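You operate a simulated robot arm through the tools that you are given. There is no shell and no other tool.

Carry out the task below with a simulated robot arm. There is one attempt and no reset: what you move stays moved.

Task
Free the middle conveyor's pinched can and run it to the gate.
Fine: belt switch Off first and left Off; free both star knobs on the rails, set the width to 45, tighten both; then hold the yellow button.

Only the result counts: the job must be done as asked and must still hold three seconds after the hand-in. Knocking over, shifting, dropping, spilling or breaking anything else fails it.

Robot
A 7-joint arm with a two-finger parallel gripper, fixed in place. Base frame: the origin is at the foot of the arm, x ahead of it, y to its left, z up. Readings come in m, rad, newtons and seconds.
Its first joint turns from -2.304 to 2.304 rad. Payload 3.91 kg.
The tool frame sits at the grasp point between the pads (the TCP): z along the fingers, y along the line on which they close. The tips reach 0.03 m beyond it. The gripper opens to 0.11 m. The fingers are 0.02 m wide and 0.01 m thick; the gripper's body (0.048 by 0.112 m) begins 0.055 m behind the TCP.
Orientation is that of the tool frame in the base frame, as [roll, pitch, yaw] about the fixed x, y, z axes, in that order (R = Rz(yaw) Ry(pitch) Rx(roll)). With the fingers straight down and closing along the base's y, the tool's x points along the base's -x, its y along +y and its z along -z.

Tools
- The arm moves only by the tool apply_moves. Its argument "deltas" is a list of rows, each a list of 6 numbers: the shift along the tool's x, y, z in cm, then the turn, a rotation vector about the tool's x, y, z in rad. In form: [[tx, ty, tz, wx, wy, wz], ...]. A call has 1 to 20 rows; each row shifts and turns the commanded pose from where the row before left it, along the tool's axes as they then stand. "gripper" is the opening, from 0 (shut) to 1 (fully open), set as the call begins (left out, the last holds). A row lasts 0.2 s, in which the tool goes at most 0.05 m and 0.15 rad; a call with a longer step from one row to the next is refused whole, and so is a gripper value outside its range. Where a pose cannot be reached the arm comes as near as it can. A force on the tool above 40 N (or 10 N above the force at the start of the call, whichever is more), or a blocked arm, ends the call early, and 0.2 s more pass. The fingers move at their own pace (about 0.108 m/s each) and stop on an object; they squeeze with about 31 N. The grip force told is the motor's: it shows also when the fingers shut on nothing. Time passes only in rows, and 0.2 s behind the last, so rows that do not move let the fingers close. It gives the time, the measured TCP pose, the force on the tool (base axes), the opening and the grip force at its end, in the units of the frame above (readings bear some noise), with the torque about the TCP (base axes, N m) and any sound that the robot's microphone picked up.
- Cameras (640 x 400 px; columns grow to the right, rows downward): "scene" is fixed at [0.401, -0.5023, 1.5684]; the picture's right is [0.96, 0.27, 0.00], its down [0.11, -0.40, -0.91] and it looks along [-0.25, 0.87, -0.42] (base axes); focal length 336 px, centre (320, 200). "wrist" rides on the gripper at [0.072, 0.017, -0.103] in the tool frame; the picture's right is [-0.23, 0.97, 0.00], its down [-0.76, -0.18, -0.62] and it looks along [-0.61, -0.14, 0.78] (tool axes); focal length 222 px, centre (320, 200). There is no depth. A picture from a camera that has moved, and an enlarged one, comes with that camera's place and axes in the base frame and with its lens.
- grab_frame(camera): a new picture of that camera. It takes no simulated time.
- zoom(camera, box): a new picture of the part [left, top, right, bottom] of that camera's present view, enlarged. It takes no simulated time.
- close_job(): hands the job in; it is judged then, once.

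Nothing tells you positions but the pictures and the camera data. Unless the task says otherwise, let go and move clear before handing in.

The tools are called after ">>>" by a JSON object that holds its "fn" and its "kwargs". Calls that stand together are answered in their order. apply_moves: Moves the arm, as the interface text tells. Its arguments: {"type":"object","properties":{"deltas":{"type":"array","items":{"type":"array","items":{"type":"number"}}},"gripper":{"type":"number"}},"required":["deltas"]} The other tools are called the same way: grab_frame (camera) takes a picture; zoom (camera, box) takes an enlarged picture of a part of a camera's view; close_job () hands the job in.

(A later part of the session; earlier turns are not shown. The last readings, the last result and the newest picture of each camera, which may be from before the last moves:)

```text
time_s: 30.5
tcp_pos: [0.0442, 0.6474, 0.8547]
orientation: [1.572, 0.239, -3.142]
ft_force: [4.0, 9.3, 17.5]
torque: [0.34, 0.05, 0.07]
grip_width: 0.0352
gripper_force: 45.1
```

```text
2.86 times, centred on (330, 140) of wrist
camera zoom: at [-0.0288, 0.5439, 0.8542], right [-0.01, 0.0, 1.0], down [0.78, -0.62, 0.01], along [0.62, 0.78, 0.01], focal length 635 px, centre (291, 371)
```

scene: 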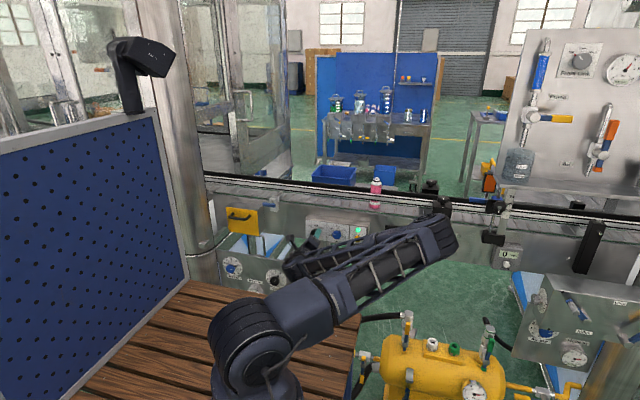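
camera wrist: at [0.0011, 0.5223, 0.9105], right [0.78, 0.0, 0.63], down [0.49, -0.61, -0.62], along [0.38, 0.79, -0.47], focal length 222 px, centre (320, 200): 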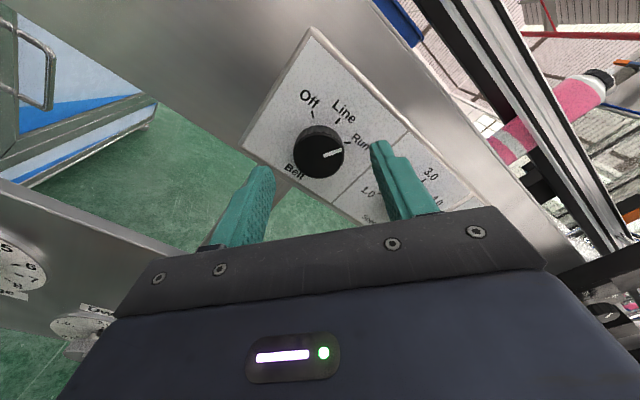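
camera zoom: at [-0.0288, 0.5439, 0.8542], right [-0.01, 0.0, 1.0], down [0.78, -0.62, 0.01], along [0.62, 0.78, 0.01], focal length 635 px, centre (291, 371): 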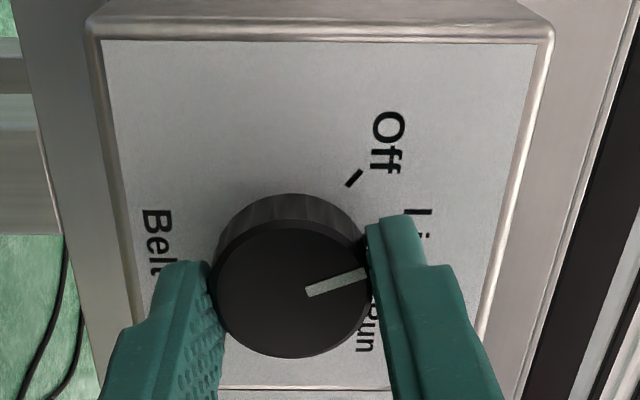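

The knob followed the gripper and the pointer is now about 20° left of Line, so roughly 27° remain to Off. I'll release, roll back and take one more bite.

>>> {"fn": "apply_moves", "kwargs": {"deltas": [[0, 0, 0, 0, 0, 0], [0, 0, 0, 0, 0, 0], [0, 0, -1, 0, 0, 0], [0, 0, -1, 0, 0, 0]], "gripper": 0.6}}

>>> {"fn": "apply_moves", "kwargs": {"deltas": [[0, 0, 0, 0, 0, 0.12], [0, 0, 0, 0, 0, 0.12], [0, 0, 0, 0, 0, 0.12], [0, 0, 0, 0, 0, 0.12], [0, 0, 0, 0, 0, 0.12], [0, 0, 0, 0, 0, 0.12]]}}

>>> {"fn": "zoom", "kwargs": {"camera": "wrist", "box": [250, 60, 410, 200]}}

```text
time_s: 31.5
tcp_pos: [0.044, 0.628, 0.8534]
orientation: [1.571, 0.238, 3.141]
ft_force: [0.2, -1.0, 0.0]
torque: [-0.03, 0.02, 0.0]
grip_width: 0.0659
gripper_force: 0.0
```

```text
time_s: 32.9
tcp_pos: [0.046, 0.6261, 0.8537]
orientation: [1.572, -0.485, -3.14]
ft_force: [0.6, -0.1, 0.2]
torque: [0.03, 0.0, 0.03]
grip_width: 0.0659
gripper_force: 0.0
```

```text
2.86 times, centred on (330, 130) of wrist
camera zoom: at [-0.0104, 0.5237, 0.9032], right [0.65, 0.0, 0.76], down [0.59, -0.62, -0.51], along [0.47, 0.78, -0.41], focal length 635 px, centre (291, 400)
```

zoom: 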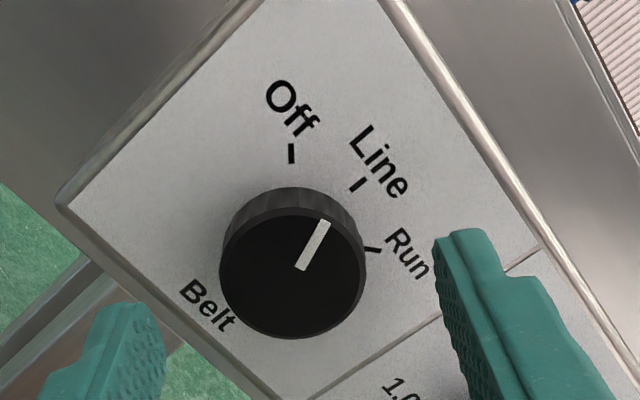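

The pointer is between Line and Off, at about -22°. I'll move in, grip and turn another ~0.47 rad counter-clockwise.

>>> {"fn": "apply_moves", "kwargs": {"deltas": [[0.09, -0.05, 0.7, 0, 0, 0], [0, 0, 0.7, 0, 0, 0], [0, 0, 0.6, 0, 0, 0]]}}

>>> {"fn": "apply_moves", "kwargs": {"deltas": [[0, 0, 0, 0, 0, 0], [0, 0, 0, 0, 0, 0], [0, 0, 0, 0, 0, 0]], "gripper": 0.15}}

>>> {"fn": "apply_moves", "kwargs": {"deltas": [[0, 0, 0, 0, 0, -0.1], [0, 0, 0, 0, 0, -0.1], [0, 0, 0, 0, 0, -0.1], [0, 0, 0, 0, 0, -0.1], [0, 0, 0, 0, 0, -0.07]]}}

>>> {"fn": "zoom", "kwargs": {"camera": "wrist", "box": [250, 60, 410, 200]}}

```text
time_s: 33.7
tcp_pos: [0.0449, 0.6486, 0.8553]
orientation: [1.57, -0.483, -3.138]
ft_force: [0.5, 0.1, 0.1]
torque: [-0.01, -0.01, -0.04]
grip_width: 0.066
gripper_force: 0.0
```

```text
time_s: 34.5
tcp_pos: [0.0448, 0.6467, 0.8555]
orientation: [1.57, -0.484, -3.141]
ft_force: [6.3, 1.9, 14.9]
torque: [0.04, 0.01, -0.06]
grip_width: 0.0357
gripper_force: 45.2
```

```text
time_s: 35.7
tcp_pos: [0.0448, 0.6471, 0.855]
orientation: [1.568, -0.013, -3.14]
ft_force: [11.6, 6.1, 24.4]
torque: [0.44, -0.03, -0.09]
grip_width: 0.0359
gripper_force: 44.5
```

```text
2.86 times, centred on (330, 130) of wrist
camera zoom: at [-0.0272, 0.5439, 0.8726], right [0.24, 0.0, 0.97], down [0.76, -0.62, -0.19], along [0.61, 0.78, -0.15], focal length 635 px, centre (291, 400)
```

zoom: 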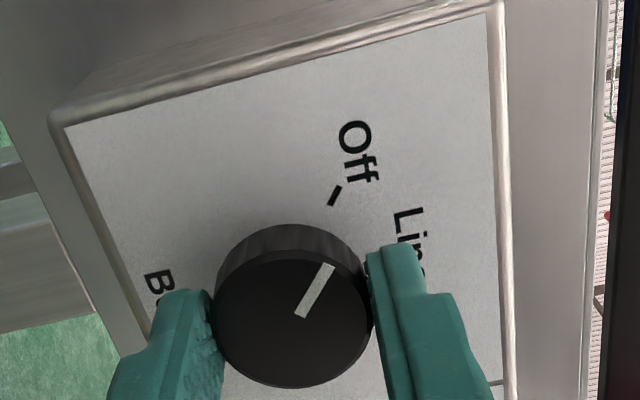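

The pointer is at about -48°, with the Off tick at roughly -50°. I'll add a small final nudge, then release and verify.

>>> {"fn": "apply_moves", "kwargs": {"deltas": [[0, 0, 0, 0, 0, -0.05], [0, 0, 0, 0, 0, -0.03]]}}

>>> {"fn": "apply_moves", "kwargs": {"deltas": [[0, 0, 0, 0, 0, 0], [0, 0, 0, 0, 0, 0], [0, 0, -1.5, 0, 0, 0], [0, 0, -1.5, 0, 0, 0]], "gripper": 0.7}}

>>> {"fn": "zoom", "kwargs": {"camera": "wrist", "box": [240, 40, 400, 180]}}

>>> {"fn": "zoom", "kwargs": {"camera": "scene", "box": [290, 190, 380, 260]}}

```text
time_s: 36.3
tcp_pos: [0.0442, 0.6475, 0.8548]
orientation: [1.569, 0.068, 3.141]
ft_force: [7.1, 4.0, 27.0]
torque: [0.37, 0.37, -0.13]
grip_width: 0.0356
gripper_force: 45.2
```

```text
time_s: 37.3
tcp_pos: [0.0442, 0.6183, 0.8547]
orientation: [1.57, 0.066, -3.14]
ft_force: [-0.1, 0.3, -0.9]
torque: [0.0, -0.01, -0.01]
grip_width: 0.0768
gripper_force: 0.0
```

```text
2.86 times, centred on (320, 110) of wrist
camera zoom: at [-0.0291, 0.514, 0.8668], right [0.16, 0.0, 0.99], down [0.77, -0.62, -0.13], along [0.61, 0.78, -0.1], focal length 635 px, centre (320, 457)
```

zoom: 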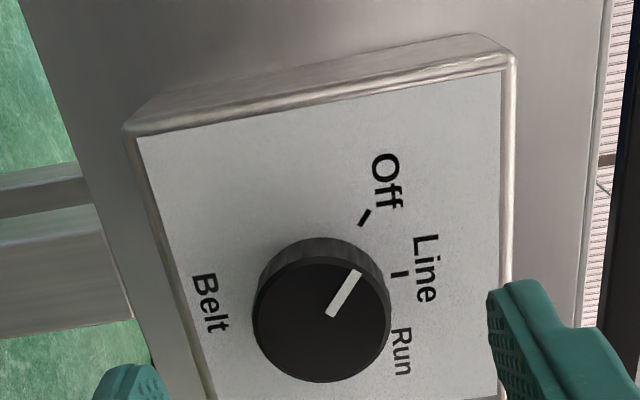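

```text
5.71 times, centred on (335, 225) of scene
camera zoom: at [0.401, -0.5023, 1.5684], right [0.96, 0.27, 0.0], down [0.11, -0.4, -0.91], along [-0.25, 0.87, -0.42], focal length 1920 px, centre (234, 57)
```

zoom: 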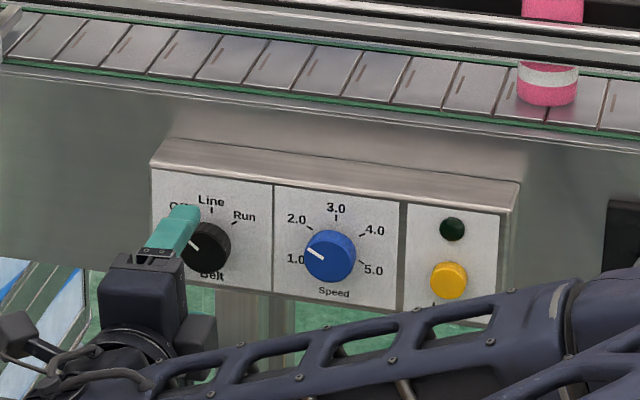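

The green lamp has gone dark and the pointer is on Off, so step one is done. Next are the star knobs: the front one is near (0.53, 0.715, 1.05) and the rear near (0.50, 0.89, 1.05). I'll retrace right and up to clear space.

>>> {"fn": "apply_moves", "kwargs": {"deltas": [[0, 0, -1.5, 0, 0, 0.066], [-3, 0.4, 0, 0, 0, 0], [-3, 0.4, 0, 0, 0, 0], [-3, 0.4, 0, 0, 0, 0], [-3, 0.4, 0, 0, 0, 0], [-3, 0.4, 0, 0, 0, 0], [-3, 0.4, 0, 0, 0, 0], [-3, 0.4, 0, 0, 0, 0], [-3, 0.4, 0, 0, 0, 0], [-3, 0.4, 0, 0, 0, 0], [-3, 0.4, 0, 0, 0, 0]]}}

>>> {"fn": "apply_moves", "kwargs": {"deltas": [[0, 3, 0, 0, 0, 0], [0, 3, 0, 0, 0, 0], [0, 3, 0, 0, 0, 0], [0, 3, 0, 0, 0, 0], [0, 3, 0, 0, 0, 0], [0, 3, 0, 0, 0, 0], [0, 3, 0, 0, 0, 0], [0, 3, 0, 0, 0, 0], [0, 3, 0, 0, 0, 0], [0, 3, 0, 0, 0, 0], [0, 3, 0, 0, 0, 0], [0, 3, 0, 0, 0, 0]]}}

>>> {"fn": "grab_frame", "kwargs": {"camera": "wrist"}}

>>> {"fn": "grab_frame", "kwargs": {"camera": "scene"}}

```text
time_s: 39.7
tcp_pos: [0.3439, 0.6016, 0.894]
orientation: [1.571, 0.001, -3.139]
ft_force: [0.4, -0.2, 0.3]
torque: [0.03, 0.0, -0.02]
grip_width: 0.077
gripper_force: 0.1
```

```text
time_s: 42.3
tcp_pos: [0.344, 0.6021, 1.2534]
orientation: [1.571, 0.001, -3.139]
ft_force: [0.0, 0.7, 0.1]
torque: [0.02, -0.01, -0.02]
grip_width: 0.0772
gripper_force: 0.0
```

```text
taken
camera wrist: at [0.2716, 0.4982, 1.2712], right [0.23, 0.0, 0.97], down [0.76, -0.62, -0.18], along [0.61, 0.78, -0.14], focal length 222 px, centre (320, 200)
```

wrist: 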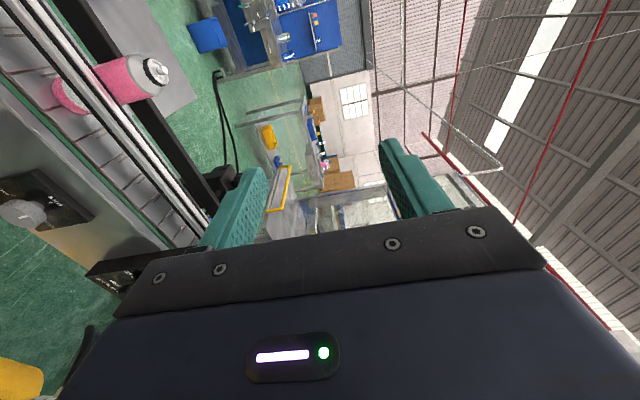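

```text
taken
```

scene: 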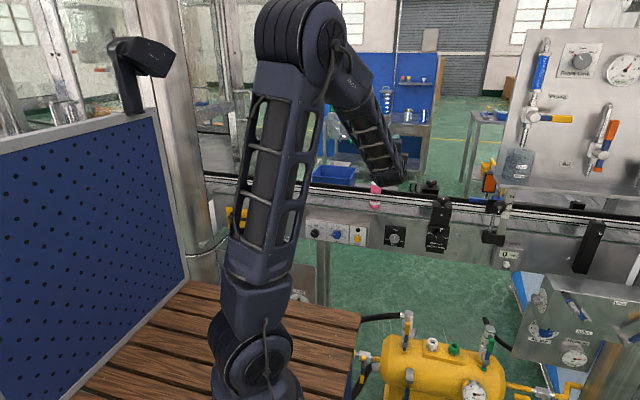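

The arm is clear at (0.344, 0.602, 1.253). I'll turn the tool to point straight down and look at the star knobs from above.

>>> {"fn": "apply_moves", "kwargs": {"deltas": [[0, 0, 0, 0.1428, 0, 0], [0, 0, 0, 0.1428, 0, 0], [0, 0, 0, 0.1428, 0, 0], [0, 0, 0, 0.1428, 0, 0], [0, 0, 0, 0.1428, 0, 0], [0, 0, 0, 0.1428, 0, 0], [0, 0, 0, 0.1428, 0, 0], [0, 0, 0, 0.1428, 0, 0], [0, 0, 0, 0.1428, 0, 0], [0, 0, 0, 0.1428, 0, 0], [0, 0, 0, 0.1428, 0, 0]]}}

>>> {"fn": "grab_frame", "kwargs": {"camera": "wrist"}}

>>> {"fn": "grab_frame", "kwargs": {"camera": "scene"}}

```text
time_s: 44.7
tcp_pos: [0.3437, 0.603, 1.2555]
orientation: [-3.14, 0.002, 3.14]
ft_force: [0.2, -0.1, 0.5]
torque: [0.02, 0.01, 0.01]
grip_width: 0.0767
gripper_force: 0.1
```

```text
taken
camera wrist: at [0.2716, 0.6192, 1.3583], right [0.23, 0.97, 0.0], down [0.76, -0.18, 0.62], along [0.61, -0.14, -0.78], focal length 222 px, centre (320, 200)
```

wrist: 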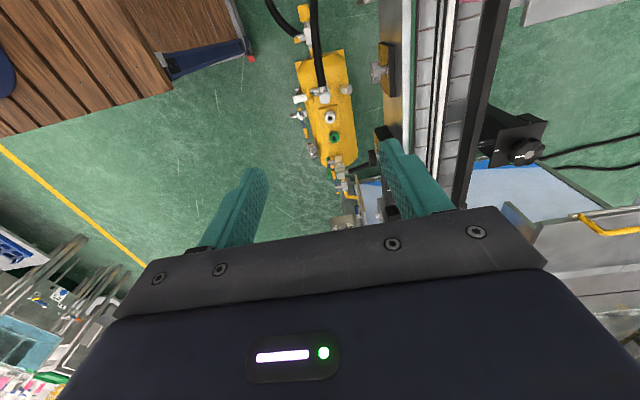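

```text
taken
```

scene: 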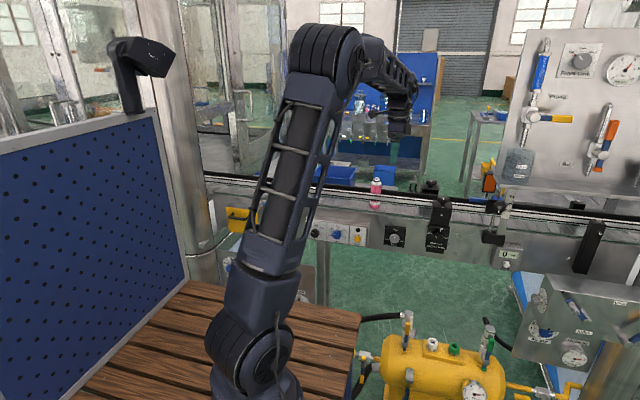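

The rear star knob works out at about (0.49, 0.889, 1.046). I'll move over the conveyor to see both star knobs and their marks closely.

>>> {"fn": "apply_moves", "kwargs": {"deltas": [[-2, 3, 0, 0, 0, 0], [-2, 3, 0, 0, 0, 0], [-2, 3, 0, 0, 0, 0], [-2, 3, 0, 0, 0, 0]]}}

>>> {"fn": "grab_frame", "kwargs": {"camera": "wrist"}}

```text
time_s: 45.7
tcp_pos: [0.4233, 0.7239, 1.2561]
orientation: [3.139, 0.002, -3.141]
ft_force: [0.5, -0.3, 0.2]
torque: [0.02, -0.02, -0.03]
grip_width: 0.0768
gripper_force: 0.0
```

```text
taken
camera wrist: at [0.3514, 0.7394, 1.3586], right [0.23, 0.97, 0.0], down [0.76, -0.18, 0.62], along [0.61, -0.14, -0.78], focal length 222 px, centre (320, 200)
```

wrist: 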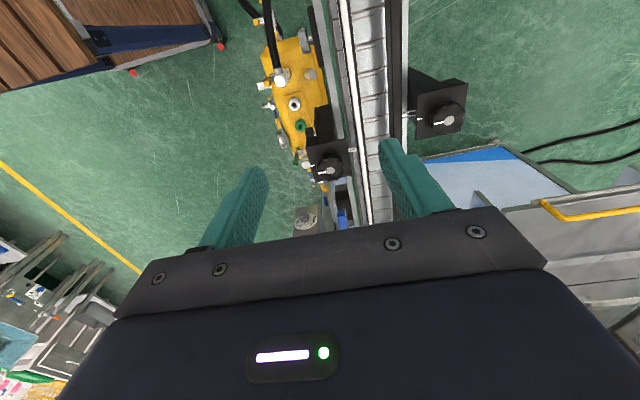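

>>> {"fn": "zoom", "kwargs": {"camera": "wrist", "box": [280, 60, 500, 220]}}

>>> {"fn": "zoom", "kwargs": {"camera": "wrist", "box": [290, 130, 370, 200]}}

>>> {"fn": "zoom", "kwargs": {"camera": "wrist", "box": [395, 70, 495, 150]}}

```text
2.50 times, centred on (390, 140) of wrist
camera zoom: at [0.3514, 0.7394, 1.3586], right [0.23, 0.97, 0.0], down [0.76, -0.18, 0.62], along [0.61, -0.14, -0.78], focal length 555 px, centre (145, 350)
```

zoom: 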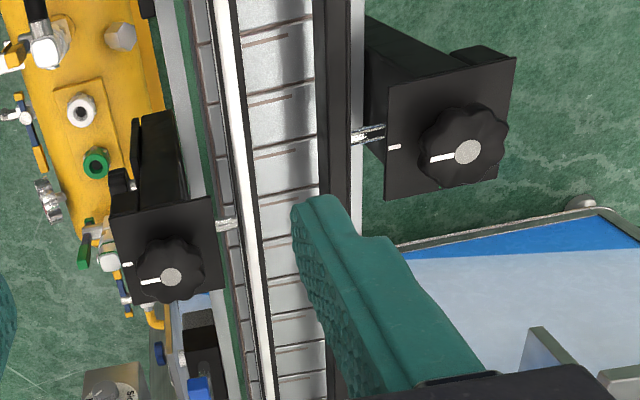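

```text
5.71 times, centred on (330, 165) of wrist
camera zoom: at [0.3514, 0.7394, 1.3586], right [0.23, 0.97, 0.0], down [0.76, -0.18, 0.62], along [0.61, -0.14, -0.78], focal length 1269 px, centre (263, 400)
```

zoom: 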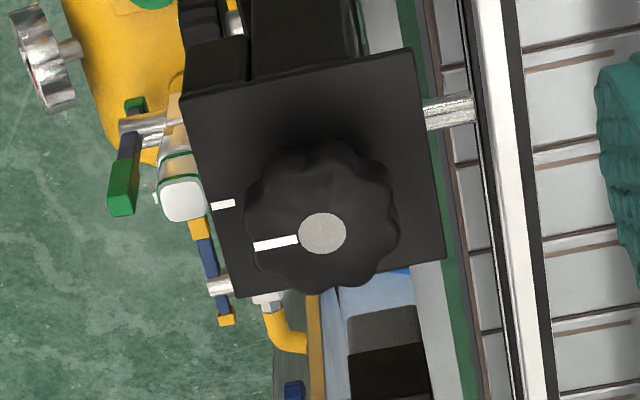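

```text
5.00 times, centred on (445, 110) of wrist
camera zoom: at [0.3514, 0.7394, 1.3586], right [0.23, 0.97, 0.0], down [0.76, -0.18, 0.62], along [0.61, -0.14, -0.78], focal length 1111 px, centre (-305, 650)
```

zoom: 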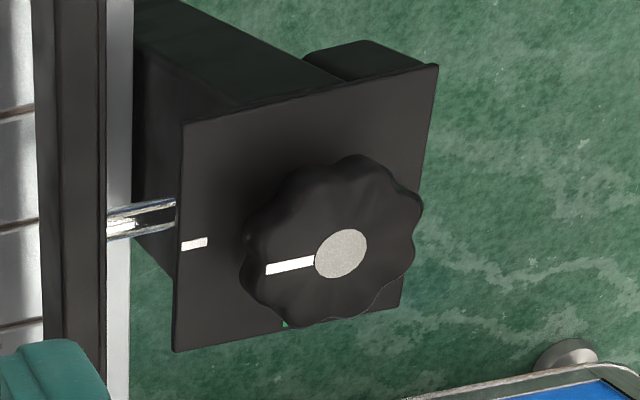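

Both star knobs are visible: each has a white pointer lined up with a white mark on its plate, which should be the tight position. I'll zoom from the scene camera to judge knob and plate heights.

>>> {"fn": "zoom", "kwargs": {"camera": "scene", "box": [415, 170, 475, 210]}}

>>> {"fn": "zoom", "kwargs": {"camera": "scene", "box": [425, 190, 525, 260]}}

```text
10.00 times, centred on (445, 190) of scene
camera zoom: at [0.401, -0.5023, 1.5684], right [0.96, 0.27, 0.0], down [0.11, -0.4, -0.91], along [-0.25, 0.87, -0.42], focal length 3359 px, centre (-930, 300)
```

zoom: 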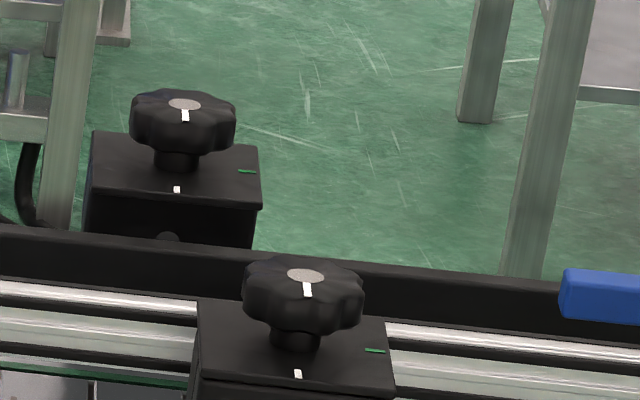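

```text
5.71 times, centred on (475, 225) of scene
camera zoom: at [0.401, -0.5023, 1.5684], right [0.96, 0.27, 0.0], down [0.11, -0.4, -0.91], along [-0.25, 0.87, -0.42], focal length 1920 px, centre (-566, 57)
```

zoom: 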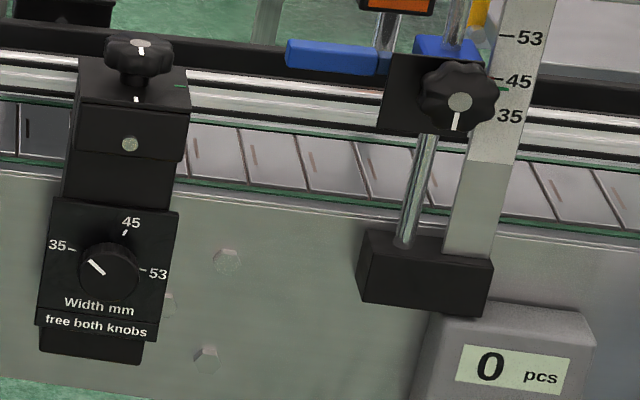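

The plates have two marks: white toward me (tight) and green on the right (free). So freeing is a 90° CCW turn from above. The front knob top is at (0.533, 0.713, 1.054) and the plate is about 2.7 cm below. I'll go above the front knob and pre-roll the tool so the turn stays within range.

>>> {"fn": "apply_moves", "kwargs": {"deltas": [[-3.7, -0.35, 0, 0, 0, 0], [-3.7, -0.35, 0, 0, 0, 0], [-3.6, -0.36, 0, 0, 0, 0], [0, 0, 0, 0, 0, 0.133], [0, 0, 0, 0, 0, 0.133], [0, 0, 0, 0, 0, 0.133], [0, 0, 0, 0, 0, 0.133], [0, 0, 0, 0, 0, 0.133], [0, 0, 0, 0, 0, 0.133], [0, 0, 0, 0, 0, 0.133], [0, 0, 0, 0, 0, 0.133], [0, 0, 0, 0, 0, 0.133]]}}

>>> {"fn": "grab_frame", "kwargs": {"camera": "wrist"}}

>>> {"fn": "grab_frame", "kwargs": {"camera": "scene"}}

```text
time_s: 48.3
tcp_pos: [0.5332, 0.713, 1.2544]
orientation: [3.14, 0.0, 1.945]
ft_force: [-0.7, 0.0, 0.6]
torque: [0.01, -0.02, -0.02]
grip_width: 0.0771
gripper_force: 0.0
```

```text
taken
camera wrist: at [0.5235, 0.7855, 1.3583], right [0.99, 0.14, 0.0], down [0.11, -0.77, 0.62], along [0.09, -0.62, -0.78], focal length 222 px, centre (320, 200)
```

wrist: 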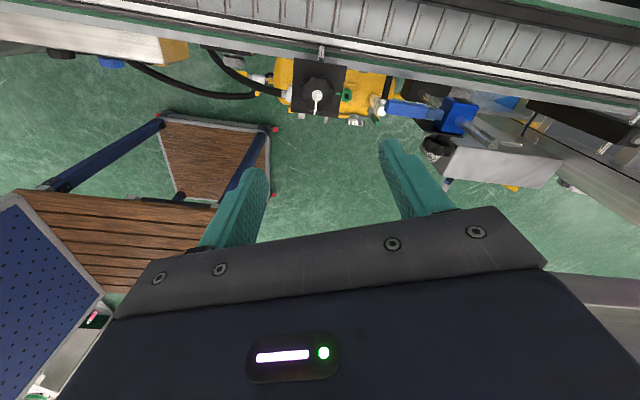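

```text
taken
```

scene: 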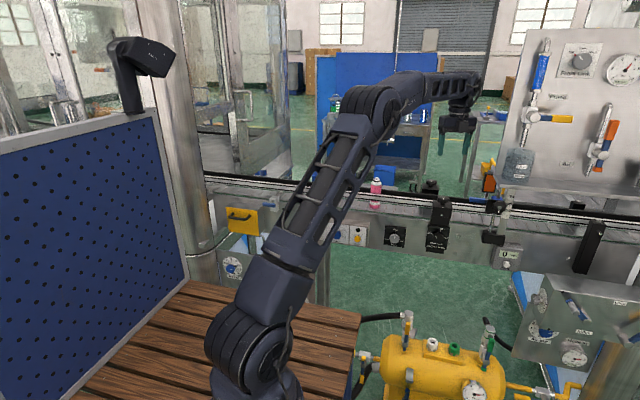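

The front knob sits right under the tool. I'll descend to about z=1.105 and check alignment.

>>> {"fn": "apply_moves", "kwargs": {"deltas": [[0, 0, 4, 0, 0, 0], [0, 0, 4, 0, 0, 0], [0, 0, 4, 0, 0, 0], [0, 0, 3, 0, 0, 0]]}}

>>> {"fn": "grab_frame", "kwargs": {"camera": "wrist"}}

>>> {"fn": "zoom", "kwargs": {"camera": "wrist", "box": [240, 80, 400, 220]}}

```text
time_s: 49.3
tcp_pos: [0.5329, 0.7119, 1.1055]
orientation: [3.14, -0.001, 1.947]
ft_force: [-0.9, 0.1, 0.5]
torque: [0.0, -0.02, -0.01]
grip_width: 0.0769
gripper_force: 0.1
```

```text
taken
camera wrist: at [0.5231, 0.7853, 1.2086], right [0.99, 0.14, 0.0], down [0.11, -0.77, 0.62], along [0.09, -0.62, -0.78], focal length 222 px, centre (320, 200)
```

wrist: 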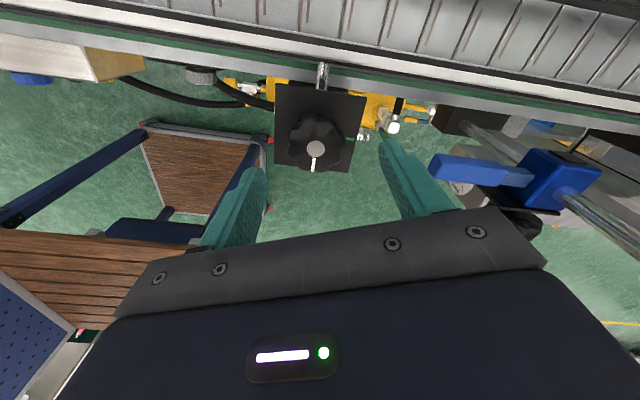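

```text
2.86 times, centred on (320, 150) of wrist
camera zoom: at [0.5231, 0.7853, 1.2086], right [0.99, 0.14, 0.0], down [0.11, -0.77, 0.62], along [0.09, -0.62, -0.78], focal length 635 px, centre (320, 343)
```

zoom: 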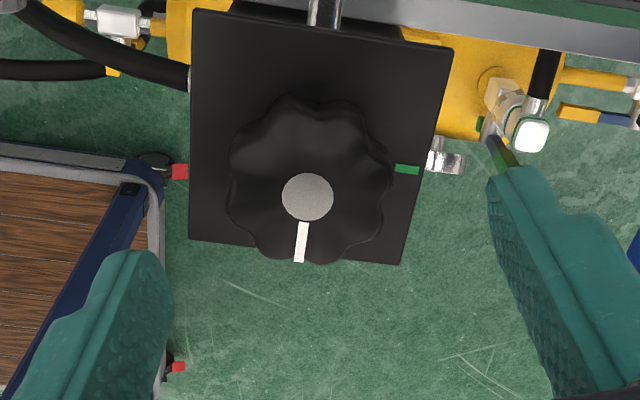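

The knob is about 3 mm left of the tool's centreline, and the plate is at z≈1.026. I'll correct sideways and go down to z≈1.063, tips just above the plate.

>>> {"fn": "apply_moves", "kwargs": {"deltas": [[0, -0.3, 1.5, 0, 0, 0], [0, 0, 1.5, 0, 0, 0], [0, 0, 1.2, 0, 0, 0]]}}

>>> {"fn": "grab_frame", "kwargs": {"camera": "wrist"}}

>>> {"fn": "zoom", "kwargs": {"camera": "scene", "box": [405, 160, 505, 220]}}

```text
time_s: 50.1
tcp_pos: [0.5306, 0.7121, 1.0626]
orientation: [3.14, 0.001, 1.945]
ft_force: [-0.4, -0.7, 6.0]
torque: [-0.18, 0.23, 0.11]
grip_width: 0.0772
gripper_force: 0.0
```

```text
taken
camera wrist: at [0.5209, 0.7844, 1.1669], right [0.99, 0.14, 0.0], down [0.11, -0.77, 0.62], along [0.09, -0.62, -0.78], focal length 222 px, centre (320, 200)
```

wrist: 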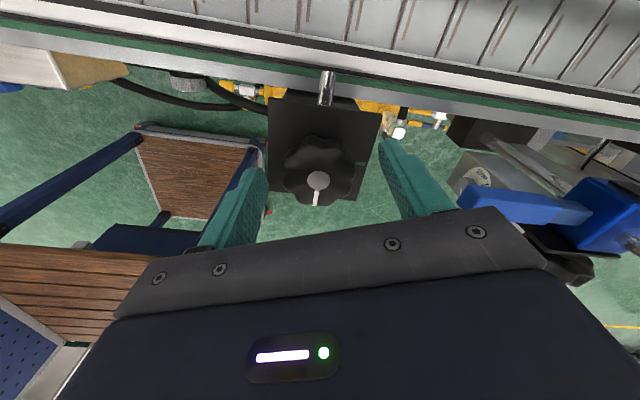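

```text
6.40 times, centred on (455, 190) of scene
camera zoom: at [0.401, -0.5023, 1.5684], right [0.96, 0.27, 0.0], down [0.11, -0.4, -0.91], along [-0.25, 0.87, -0.42], focal length 2150 px, centre (-544, 264)
```

zoom: 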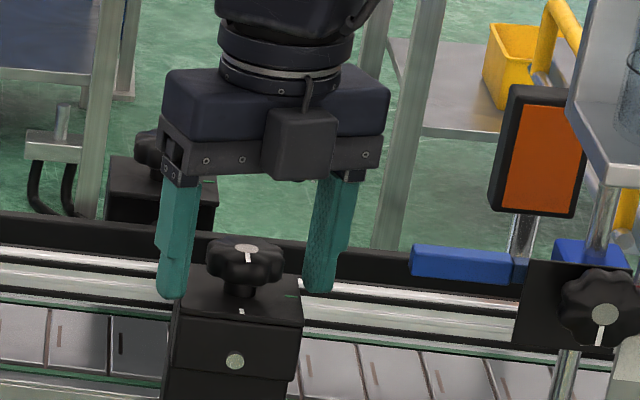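

There is a 6 N upward force, so a fingertip is just touching the plate. I'll raise 3 mm and check that it clears.

>>> {"fn": "apply_moves", "kwargs": {"deltas": [[0, 0, -0.3, 0, 0, 0], [0, 0, 0, 0, 0, 0]]}}

>>> {"fn": "zoom", "kwargs": {"camera": "wrist", "box": [220, 60, 440, 220]}}

```text
time_s: 50.7
tcp_pos: [0.5308, 0.7114, 1.065]
orientation: [3.139, 0.0, 1.946]
ft_force: [-0.9, -0.8, -0.3]
torque: [0.0, -0.01, 0.05]
grip_width: 0.0769
gripper_force: 0.1
```

```text
2.50 times, centred on (330, 140) of wrist
camera zoom: at [0.5205, 0.7845, 1.169], right [0.99, 0.14, 0.0], down [0.11, -0.77, 0.62], along [0.09, -0.62, -0.78], focal length 555 px, centre (295, 350)
```

zoom: 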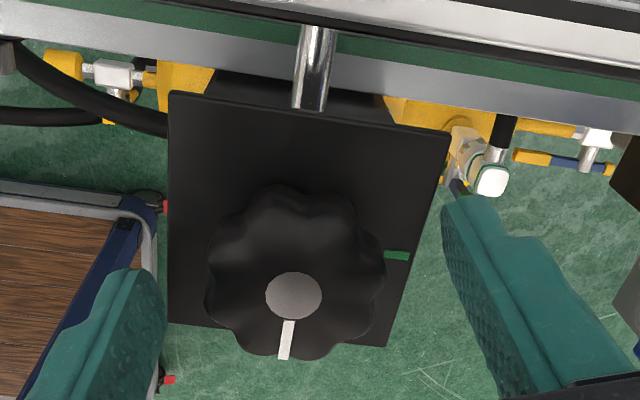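

The contact is gone at z=1.065 and the knob is centred. I'll close on it.

>>> {"fn": "apply_moves", "kwargs": {"deltas": [[0, 0, 0, 0, 0, 0], [0, 0, 0, 0, 0, 0], [0, 0, 0, 0, 0, 0]], "gripper": 0.2}}

>>> {"fn": "zoom", "kwargs": {"camera": "wrist", "box": [220, 60, 440, 220]}}

```text
time_s: 51.5
tcp_pos: [0.5315, 0.7111, 1.0659]
orientation: [3.138, -0.001, 1.944]
ft_force: [6.9, 6.5, -0.5]
torque: [0.22, -0.19, -0.02]
grip_width: 0.0423
gripper_force: 44.6
```

```text
2.50 times, centred on (330, 140) of wrist
camera zoom: at [0.521, 0.7847, 1.1691], right [0.99, 0.14, 0.0], down [0.11, -0.77, 0.62], along [0.09, -0.62, -0.78], focal length 555 px, centre (295, 350)
```

zoom: 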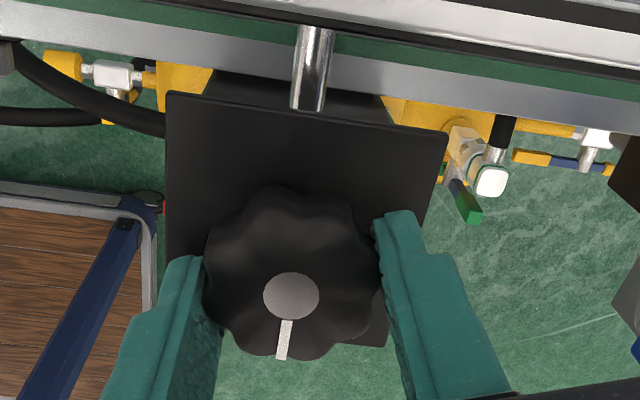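

The grip is good at 4.2 cm. I'll turn counter-clockwise from above, half a radian first to confirm the knob follows.

>>> {"fn": "apply_moves", "kwargs": {"deltas": [[0, 0, 0, 0, 0, -0.1], [0, 0, 0, 0, 0, -0.1], [0, 0, 0, 0, 0, -0.1], [0, 0, 0, 0, 0, -0.1], [0, 0, 0, 0, 0, -0.1]]}}

>>> {"fn": "zoom", "kwargs": {"camera": "wrist", "box": [220, 60, 440, 220]}}

```text
time_s: 52.5
tcp_pos: [0.5309, 0.7117, 1.0651]
orientation: [3.136, -0.001, 2.329]
ft_force: [7.6, 10.6, -6.6]
torque: [0.75, 0.05, -0.05]
grip_width: 0.042
gripper_force: 45.3
stopped in row 5: the force on the tool passed its limit at 41 N (the readings are from after the stop); the commanded pose is now the measured one
```

```text
2.50 times, centred on (330, 140) of wrist
camera zoom: at [0.4952, 0.7756, 1.1692], right [0.86, 0.51, 0.0], down [0.39, -0.68, 0.62], along [0.32, -0.53, -0.78], focal length 555 px, centre (295, 350)
```

zoom: 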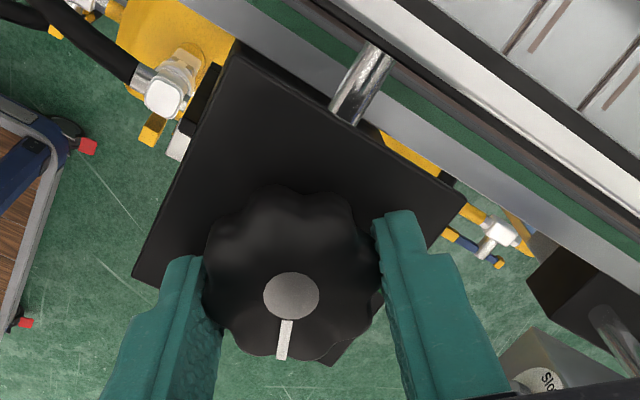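

The knob follows: the plate rotates in view while the pointer stays with the gripper. A brief side force stopped the move, so I'll continue in smaller steps.

>>> {"fn": "apply_moves", "kwargs": {"deltas": [[0, 0, 0, 0, 0, -0.06], [0, 0, 0, 0, 0, -0.06], [0, 0, 0, 0, 0, -0.06], [0, 0, 0, 0, 0, -0.06], [0, 0, 0, 0, 0, -0.06]]}}

```text
time_s: 53.4
tcp_pos: [0.5319, 0.7129, 1.0655]
orientation: [3.135, 0.0, 2.525]
ft_force: [8.2, 14.8, -8.1]
torque: [0.54, 0.09, -0.06]
grip_width: 0.0421
gripper_force: 45.3
stopped in row 4: the force on the tool passed its limit at 41 N (the readings are from after the stop); the commanded pose is now the measured one
```

It stopped again, with a residual push of about (8, 15) N. I'll shift the tool about 1 mm that way to centre it on the knob axis and see whether the force drops.

>>> {"fn": "apply_moves", "kwargs": {"deltas": [[0.02, 0.11, -0.05, 0, 0, 0], [0, 0, 0, 0, 0, 0]]}}

```text
time_s: 54.0
tcp_pos: [0.5326, 0.7133, 1.066]
orientation: [3.137, -0.001, 2.524]
ft_force: [2.7, 3.4, -16.2]
torque: [0.36, 0.6, -0.05]
grip_width: 0.0418
gripper_force: 44.8
```

The side load dropped. I'll ease down slightly to remove the vertical pull and continue the turn.

>>> {"fn": "apply_moves", "kwargs": {"deltas": [[0, 0, 0.07, 0, 0, 0], [0, 0, 0, 0, 0, -0.05], [0, 0, 0, 0, 0, -0.06], [0, 0, 0, 0, 0, -0.06], [0, 0, 0, 0, 0, -0.06], [0, 0, 0, 0, 0, -0.06]]}}

>>> {"fn": "zoom", "kwargs": {"camera": "wrist", "box": [220, 60, 440, 220]}}

```text
time_s: 55.4
tcp_pos: [0.5334, 0.7144, 1.065]
orientation: [3.135, 0.003, 2.817]
ft_force: [15.3, 15.5, -14.7]
torque: [0.34, 0.48, -0.06]
grip_width: 0.0418
gripper_force: 45.0
```

```text
2.50 times, centred on (330, 140) of wrist
camera zoom: at [0.4706, 0.752, 1.1695], right [0.53, 0.85, 0.01], down [0.66, -0.42, 0.62], along [0.53, -0.32, -0.78], focal length 555 px, centre (295, 350)
```

zoom: 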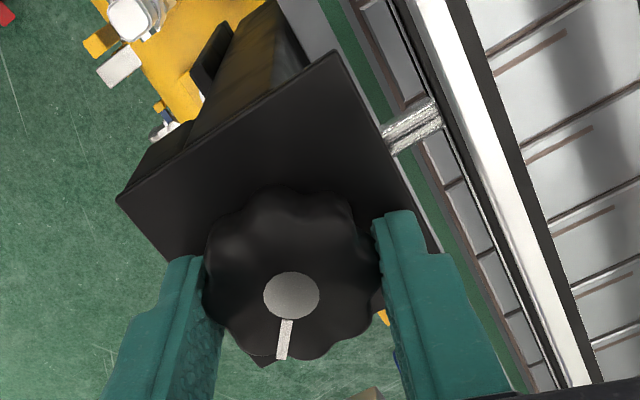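

It is now about 50° round, and a push toward (+x, +y) keeps building, so the true axis lies slightly that way. I'll shift 1 mm and keep turning.

>>> {"fn": "apply_moves", "kwargs": {"deltas": [[-0.07, 0.13, 0.05, 0, 0, 0], [0, 0, 0, 0, 0, -0.06], [0, 0, 0, 0, 0, -0.06], [0, 0, 0, 0, 0, -0.06], [0, 0, 0, 0, 0, -0.06]]}}

```text
time_s: 56.6
tcp_pos: [0.5344, 0.7161, 1.0662]
orientation: [3.134, 0.004, 3.058]
ft_force: [5.1, 10.9, -0.5]
torque: [-0.03, 1.25, -0.09]
grip_width: 0.042
gripper_force: 45.4
```

About 64° has been turned, with moderate loads. I'll continue with the same small corrections.

>>> {"fn": "apply_moves", "kwargs": {"deltas": [[0, 0.08, 0, 0, 0, -0.06], [0, 0, 0, 0, 0, -0.06], [0, 0, 0, 0, 0, -0.06], [0, 0, 0, 0, 0, -0.06]]}}

>>> {"fn": "grab_frame", "kwargs": {"camera": "wrist"}}

>>> {"fn": "zoom", "kwargs": {"camera": "scene", "box": [405, 160, 505, 220]}}

```text
time_s: 57.6
tcp_pos: [0.5336, 0.7162, 1.0653]
orientation: [3.136, 0.006, -2.984]
ft_force: [2.8, 18.6, 1.9]
torque: [0.15, 0.87, -0.09]
grip_width: 0.0419
gripper_force: 44.6
```

```text
taken
camera wrist: at [0.4598, 0.7201, 1.1693], right [0.07, 1.0, 0.01], down [0.78, -0.06, 0.63], along [0.62, -0.04, -0.78], focal length 222 px, centre (320, 200)
```

wrist: 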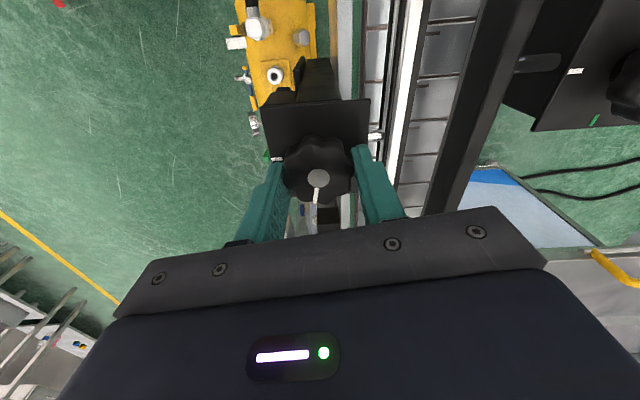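

```text
6.40 times, centred on (455, 190) of scene
camera zoom: at [0.401, -0.5023, 1.5684], right [0.96, 0.27, 0.0], down [0.11, -0.4, -0.91], along [-0.25, 0.87, -0.42], focal length 2150 px, centre (-544, 264)
```

zoom: 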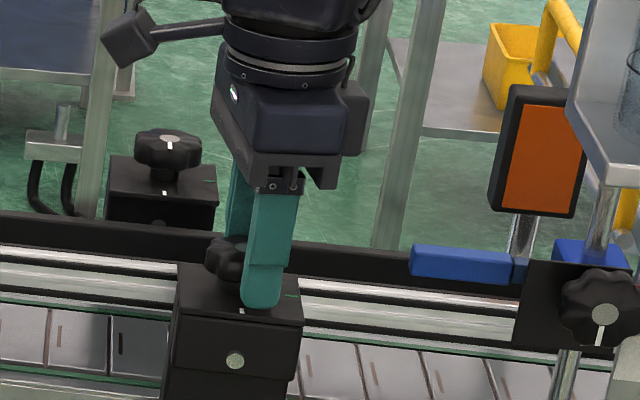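

About 78° has been turned. I'll do the last ~12° toward the green mark.

>>> {"fn": "apply_moves", "kwargs": {"deltas": [[0, 0.12, 0, 0, 0, -0.06], [0, 0, 0, 0, 0, -0.06], [0, 0, 0, 0, 0, -0.06], [0, 0, 0, 0, 0, -0.04]]}}

>>> {"fn": "zoom", "kwargs": {"camera": "wrist", "box": [220, 60, 440, 220]}}

```text
time_s: 58.6
tcp_pos: [0.5329, 0.7166, 1.0662]
orientation: [3.138, 0.006, -2.764]
ft_force: [-1.6, 18.4, 5.5]
torque: [-0.04, 1.05, -0.09]
grip_width: 0.0419
gripper_force: 45.5
```

```text
2.50 times, centred on (330, 140) of wrist
camera zoom: at [0.4601, 0.7046, 1.1693], right [-0.15, 0.99, 0.01], down [0.77, 0.11, 0.63], along [0.62, 0.1, -0.78], focal length 555 px, centre (295, 350)
```

zoom: 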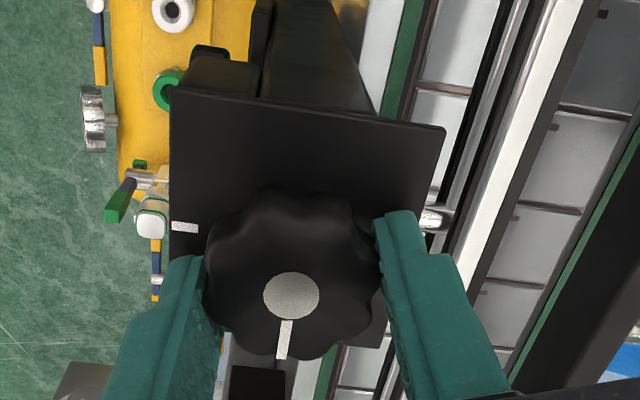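

The front knob has been turned a full 90°. I'll release, rise and check it against the green mark.

>>> {"fn": "apply_moves", "kwargs": {"deltas": [[0, 0, 0, 0, 0, 0], [0, 0, 0, 0, 0, 0], [0, 0, -2, 0, 0, 0], [0, 0, -3, 0, 0, 0], [0, 0, -3, 0, 0, 0]], "gripper": 0.7}}

>>> {"fn": "zoom", "kwargs": {"camera": "wrist", "box": [240, 60, 400, 200]}}

>>> {"fn": "zoom", "kwargs": {"camera": "scene", "box": [405, 160, 505, 220]}}

```text
time_s: 59.8
tcp_pos: [0.5324, 0.715, 1.1451]
orientation: [3.141, 0.005, -2.766]
ft_force: [0.0, 0.2, -0.6]
torque: [0.0, -0.01, 0.0]
grip_width: 0.0772
gripper_force: 0.1
```

```text
2.86 times, centred on (320, 130) of wrist
camera zoom: at [0.4603, 0.7037, 1.2485], right [-0.14, 0.99, 0.0], down [0.77, 0.11, 0.63], along [0.62, 0.09, -0.78], focal length 635 px, centre (320, 400)
```

zoom: 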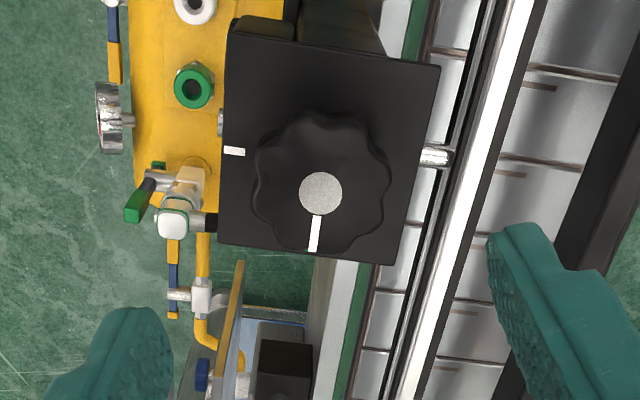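

```text
6.40 times, centred on (455, 190) of scene
camera zoom: at [0.401, -0.5023, 1.5684], right [0.96, 0.27, 0.0], down [0.11, -0.4, -0.91], along [-0.25, 0.87, -0.42], focal length 2150 px, centre (-544, 264)
```

zoom: 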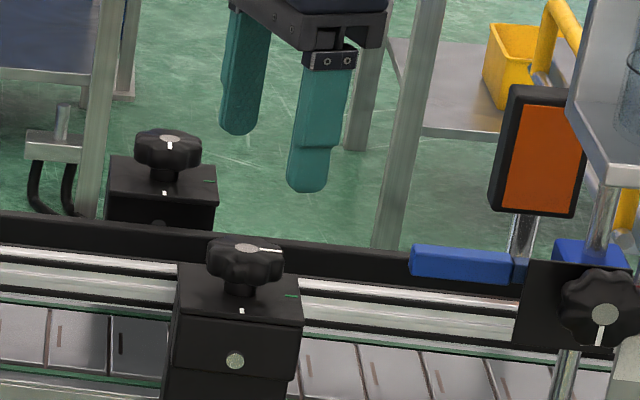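

The front pointer is now on the green mark, so it is freed. Next is the rear knob at about (0.494, 0.889, 1.051): I'll lift, roll back and move over it.

>>> {"fn": "apply_moves", "kwargs": {"deltas": [[0, 0, -3, 0, 0, 0], [0, 0, -3, 0, 0, 0], [0, 0, 0, 0, 0, 0.131], [0, 0, 0, 0, 0, 0.131], [0, 0, 0, 0, 0, 0.131], [0, 0, 0, 0, 0, 0.131], [0, 0, 0, 0, 0, 0.131], [0, 0, 0, 0, 0, 0.131], [0, 0, 0, 0, 0, 0.131], [0, 0, 0, 0, 0, 0.131], [0, 0, 0, 0, 0, 0.131], [0, 0, 0, 0, 0, 0.131], [0, 0, 0, 0, 0, 0.131], [0, 0, 0, 0, 0, 0.131]]}}

>>> {"fn": "apply_moves", "kwargs": {"deltas": [[4.4, 0.69, 0, 0, 0, 0], [4.4, 0.69, 0, 0, 0, 0], [4.4, 0.69, 0, 0, 0, 0], [4.4, 0.69, 0, 0, 0, 0]]}}

>>> {"fn": "grab_frame", "kwargs": {"camera": "wrist"}}

>>> {"fn": "grab_frame", "kwargs": {"camera": "scene"}}

```text
time_s: 62.8
tcp_pos: [0.5334, 0.7149, 1.2057]
orientation: [3.136, -0.003, 1.941]
ft_force: [0.4, -1.0, -0.3]
torque: [0.0, 0.0, 0.01]
grip_width: 0.0769
gripper_force: 0.0
```

```text
time_s: 63.8
tcp_pos: [0.4868, 0.8395, 1.1964]
orientation: [3.136, -0.003, 1.943]
ft_force: [-0.2, -0.4, 0.7]
torque: [0.0, 0.0, -0.01]
grip_width: 0.0765
gripper_force: 0.1
out of reach, approached as far as the arm can: row 3, 4
```

```text
taken
camera wrist: at [0.4768, 0.9136, 1.3003], right [0.99, 0.14, 0.0], down [0.11, -0.78, 0.62], along [0.09, -0.61, -0.78], focal length 222 px, centre (320, 200)
```

wrist: 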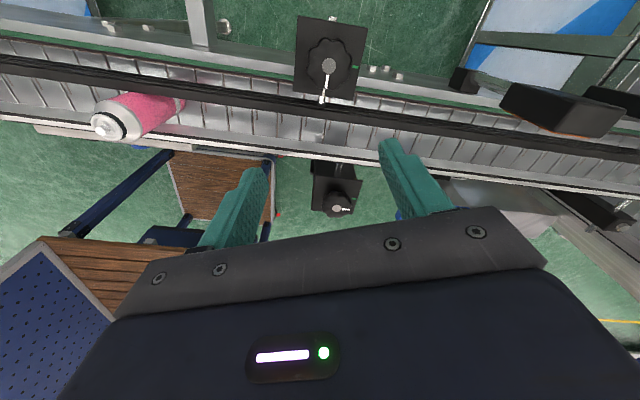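

```text
taken
```

scene: 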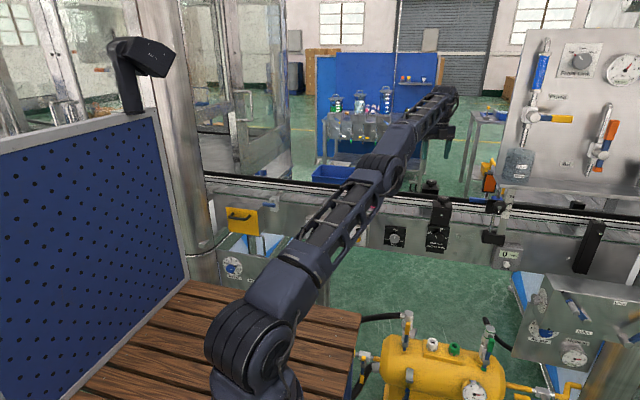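

The arm is stretched to its limit here at z≈1.20. Lower down it should reach further, so I'll descend to z≈1.10, clear of the rail, then move out to the knob.

>>> {"fn": "apply_moves", "kwargs": {"deltas": [[0, 0, 3.2, 0, 0, 0], [0, 0, 3.2, 0, 0, 0], [0, 0, 3.2, 0, 0, 0], [1.5, 0.8, 0, 0, 0, 0], [1.5, 0.8, 0, 0, 0, 0], [1.4, 0.8, 0, 0, 0, 0]]}}

>>> {"fn": "grab_frame", "kwargs": {"camera": "wrist"}}

>>> {"fn": "zoom", "kwargs": {"camera": "scene", "box": [385, 140, 505, 220]}}

```text
time_s: 65.2
tcp_pos: [0.4874, 0.8708, 1.0972]
orientation: [3.137, -0.003, 1.944]
ft_force: [-0.5, 0.2, -0.5]
torque: [0.0, 0.02, -0.01]
grip_width: 0.0769
gripper_force: 0.1
out of reach, approached as far as the arm can: row 5, 6
```

```text
taken
camera wrist: at [0.4775, 0.9442, 1.2014], right [0.99, 0.14, 0.0], down [0.11, -0.78, 0.62], along [0.09, -0.61, -0.78], focal length 222 px, centre (320, 200)
```

wrist: 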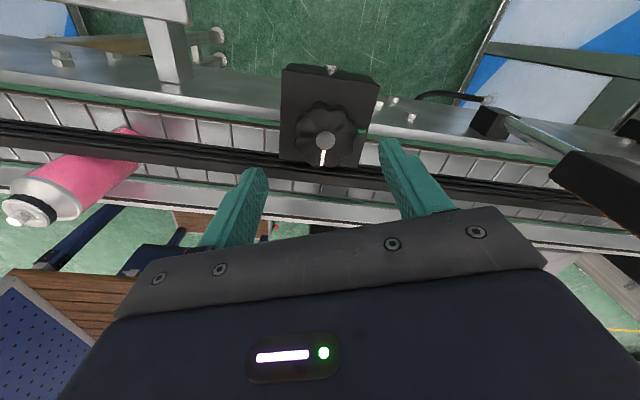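

```text
5.00 times, centred on (445, 180) of scene
camera zoom: at [0.401, -0.5023, 1.5684], right [0.96, 0.27, 0.0], down [0.11, -0.4, -0.91], along [-0.25, 0.87, -0.42], focal length 1680 px, centre (-305, 300)
```

zoom: 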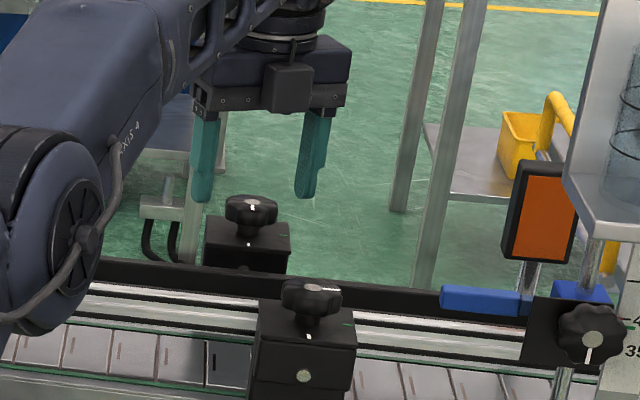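

The arm is at (0.487, 0.871, 1.097) and the rear knob now measures about (0.488, 0.880), roughly 1 cm further out. I'll lower to gripping height and push out to it.

>>> {"fn": "apply_moves", "kwargs": {"deltas": [[0, 0, 1.5, 0, 0, 0], [0, 0, 1.5, 0, 0, 0], [0.45, 0.18, 0, 0, 0, 0], [0.45, 0.18, 0, 0, 0, 0]]}}

>>> {"fn": "grab_frame", "kwargs": {"camera": "wrist"}}

>>> {"fn": "zoom", "kwargs": {"camera": "wrist", "box": [220, 60, 440, 220]}}

```text
time_s: 66.2
tcp_pos: [0.4884, 0.8799, 1.0676]
orientation: [3.133, -0.005, 1.945]
ft_force: [-0.2, -0.3, 0.3]
torque: [0.03, -0.02, -0.02]
grip_width: 0.0771
gripper_force: 0.1
```

```text
taken
camera wrist: at [0.4777, 0.9526, 1.1728], right [0.99, 0.14, 0.01], down [0.11, -0.78, 0.62], along [0.09, -0.61, -0.79], focal length 222 px, centre (320, 200)
```

wrist: 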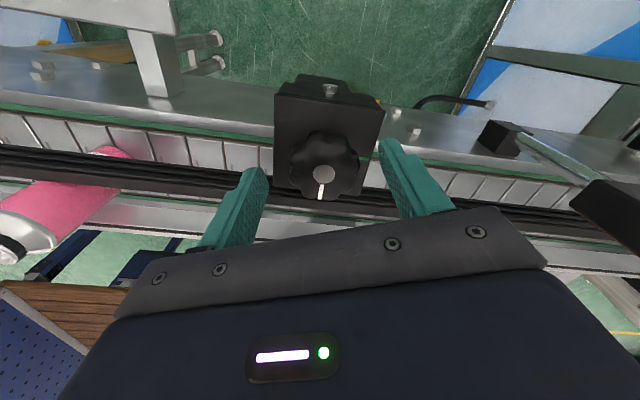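

```text
2.50 times, centred on (330, 140) of wrist
camera zoom: at [0.4777, 0.9526, 1.1728], right [0.99, 0.14, 0.01], down [0.11, -0.78, 0.62], along [0.09, -0.61, -0.79], focal length 555 px, centre (295, 350)
```

zoom: 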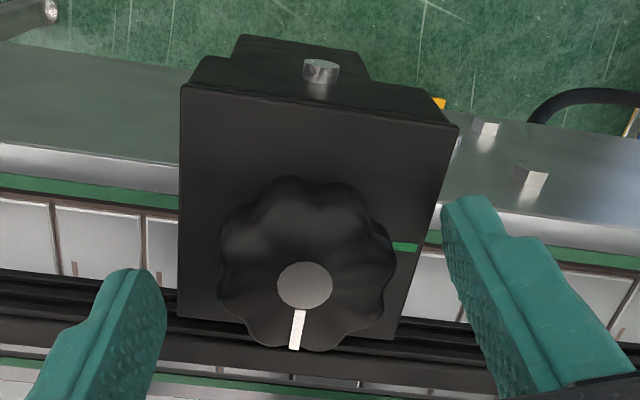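

The arm reached the rear knob. It needs about 2 mm sideways to centre, then I'll close.

>>> {"fn": "apply_moves", "kwargs": {"deltas": [[0.08, 0.22, 0.1, 0, 0, 0], [0, 0, 0, 0, 0, 0]]}}

>>> {"fn": "apply_moves", "kwargs": {"deltas": [[0, 0, 0, 0, 0, 0], [0, 0, 0, 0, 0, 0], [0, 0, 0, 0, 0, 0]], "gripper": 0.2}}

>>> {"fn": "zoom", "kwargs": {"camera": "wrist", "box": [220, 60, 440, 220]}}

```text
time_s: 66.8
tcp_pos: [0.4891, 0.8799, 1.0662]
orientation: [3.137, -0.004, 1.945]
ft_force: [0.2, -0.5, -0.5]
torque: [0.03, -0.06, 0.03]
grip_width: 0.077
gripper_force: 0.1
```

```text
time_s: 67.6
tcp_pos: [0.4909, 0.8796, 1.0651]
orientation: [3.135, -0.003, 1.943]
ft_force: [28.8, 25.4, 2.8]
torque: [1.21, -0.08, -0.14]
grip_width: 0.0419
gripper_force: 45.0
```

```text
2.50 times, centred on (330, 140) of wrist
camera zoom: at [0.4811, 0.9529, 1.1703], right [0.99, 0.14, 0.01], down [0.11, -0.78, 0.62], along [0.09, -0.61, -0.79], focal length 555 px, centre (295, 350)
```

zoom: 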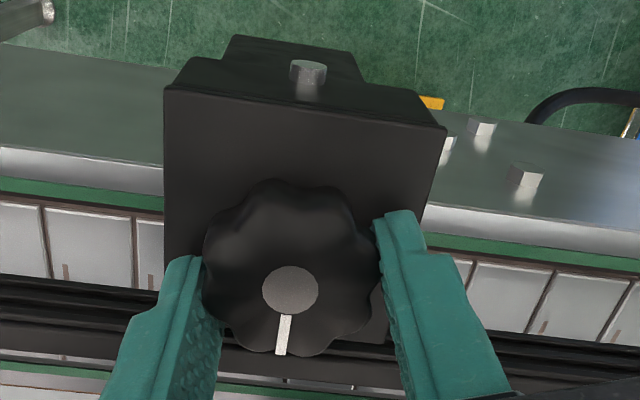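

The grip is on at 4.2 cm but with about 38 N of side load toward (+x, +y). I'll shift that way to relieve it.

>>> {"fn": "apply_moves", "kwargs": {"deltas": [[0.05, 0.15, 0, 0, 0, 0], [0.05, 0.1, 0, 0, 0, 0], [0, 0, 0, 0, 0, 0]]}}

```text
time_s: 68.3
tcp_pos: [0.4907, 0.8801, 1.066]
orientation: [3.133, -0.005, 1.942]
ft_force: [7.7, 10.6, -2.2]
torque: [0.53, -0.19, -0.01]
grip_width: 0.042
gripper_force: 45.1
out of reach, approached as far as the arm can: row 1
stopped in row 3: the force on the tool passed its limit at 50 N (the readings are from after the stop); the commanded pose is now the measured one
```

The loads are low now. I'll turn the rear knob counter-clockwise in small steps.

>>> {"fn": "apply_moves", "kwargs": {"deltas": [[0, 0, 0, 0, 0, -0.06], [0, 0, 0, 0, 0, -0.06], [0, 0, 0, 0, 0, -0.06], [0, 0, 0, 0, 0, -0.06], [0, 0, 0, 0, 0, -0.06], [0, 0, 0, 0, 0, -0.06]]}}

>>> {"fn": "zoom", "kwargs": {"camera": "wrist", "box": [220, 60, 440, 220]}}

```text
time_s: 69.1
tcp_pos: [0.4921, 0.8799, 1.0675]
orientation: [3.131, -0.002, 2.094]
ft_force: [9.8, 19.6, -2.9]
torque: [0.8, 0.1, -0.09]
grip_width: 0.0419
gripper_force: 45.3
stopped in row 3: the force on the tool passed its limit at 42 N (the readings are from after the stop); the commanded pose is now the measured one
```

```text
2.50 times, centred on (330, 140) of wrist
camera zoom: at [0.4708, 0.9504, 1.1704], right [0.96, 0.29, 0.01], down [0.22, -0.75, 0.62], along [0.19, -0.59, -0.79], focal length 555 px, centre (295, 350)
```

zoom: 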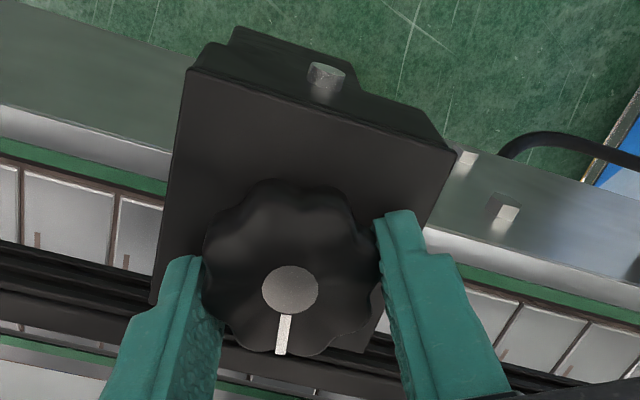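

It turned about 9° before the side force stopped it. I'll nudge toward +y and continue.

>>> {"fn": "apply_moves", "kwargs": {"deltas": [[0.08, 0.12, 0.08, 0, 0, 0], [0, 0, 0, 0, 0, 0]]}}

>>> {"fn": "apply_moves", "kwargs": {"deltas": [[0, 0, 0, 0, 0, -0.06], [0, 0, 0, 0, 0, -0.06], [0, 0, 0, 0, 0, -0.06], [0, 0, 0, 0, 0, -0.06]]}}

```text
time_s: 69.7
tcp_pos: [0.492, 0.8807, 1.0666]
orientation: [3.13, -0.004, 2.094]
ft_force: [8.6, 14.6, -2.0]
torque: [-0.28, 0.37, -0.06]
grip_width: 0.0419
gripper_force: 45.8
```

```text
time_s: 70.5
tcp_pos: [0.4929, 0.8796, 1.0657]
orientation: [3.127, -0.002, 2.269]
ft_force: [7.0, 13.3, -2.8]
torque: [0.32, 0.04, -0.09]
grip_width: 0.0422
gripper_force: 45.4
stopped in row 4: the force on the tool passed its limit at 42 N (the readings are from after the stop); the commanded pose is now the measured one
```

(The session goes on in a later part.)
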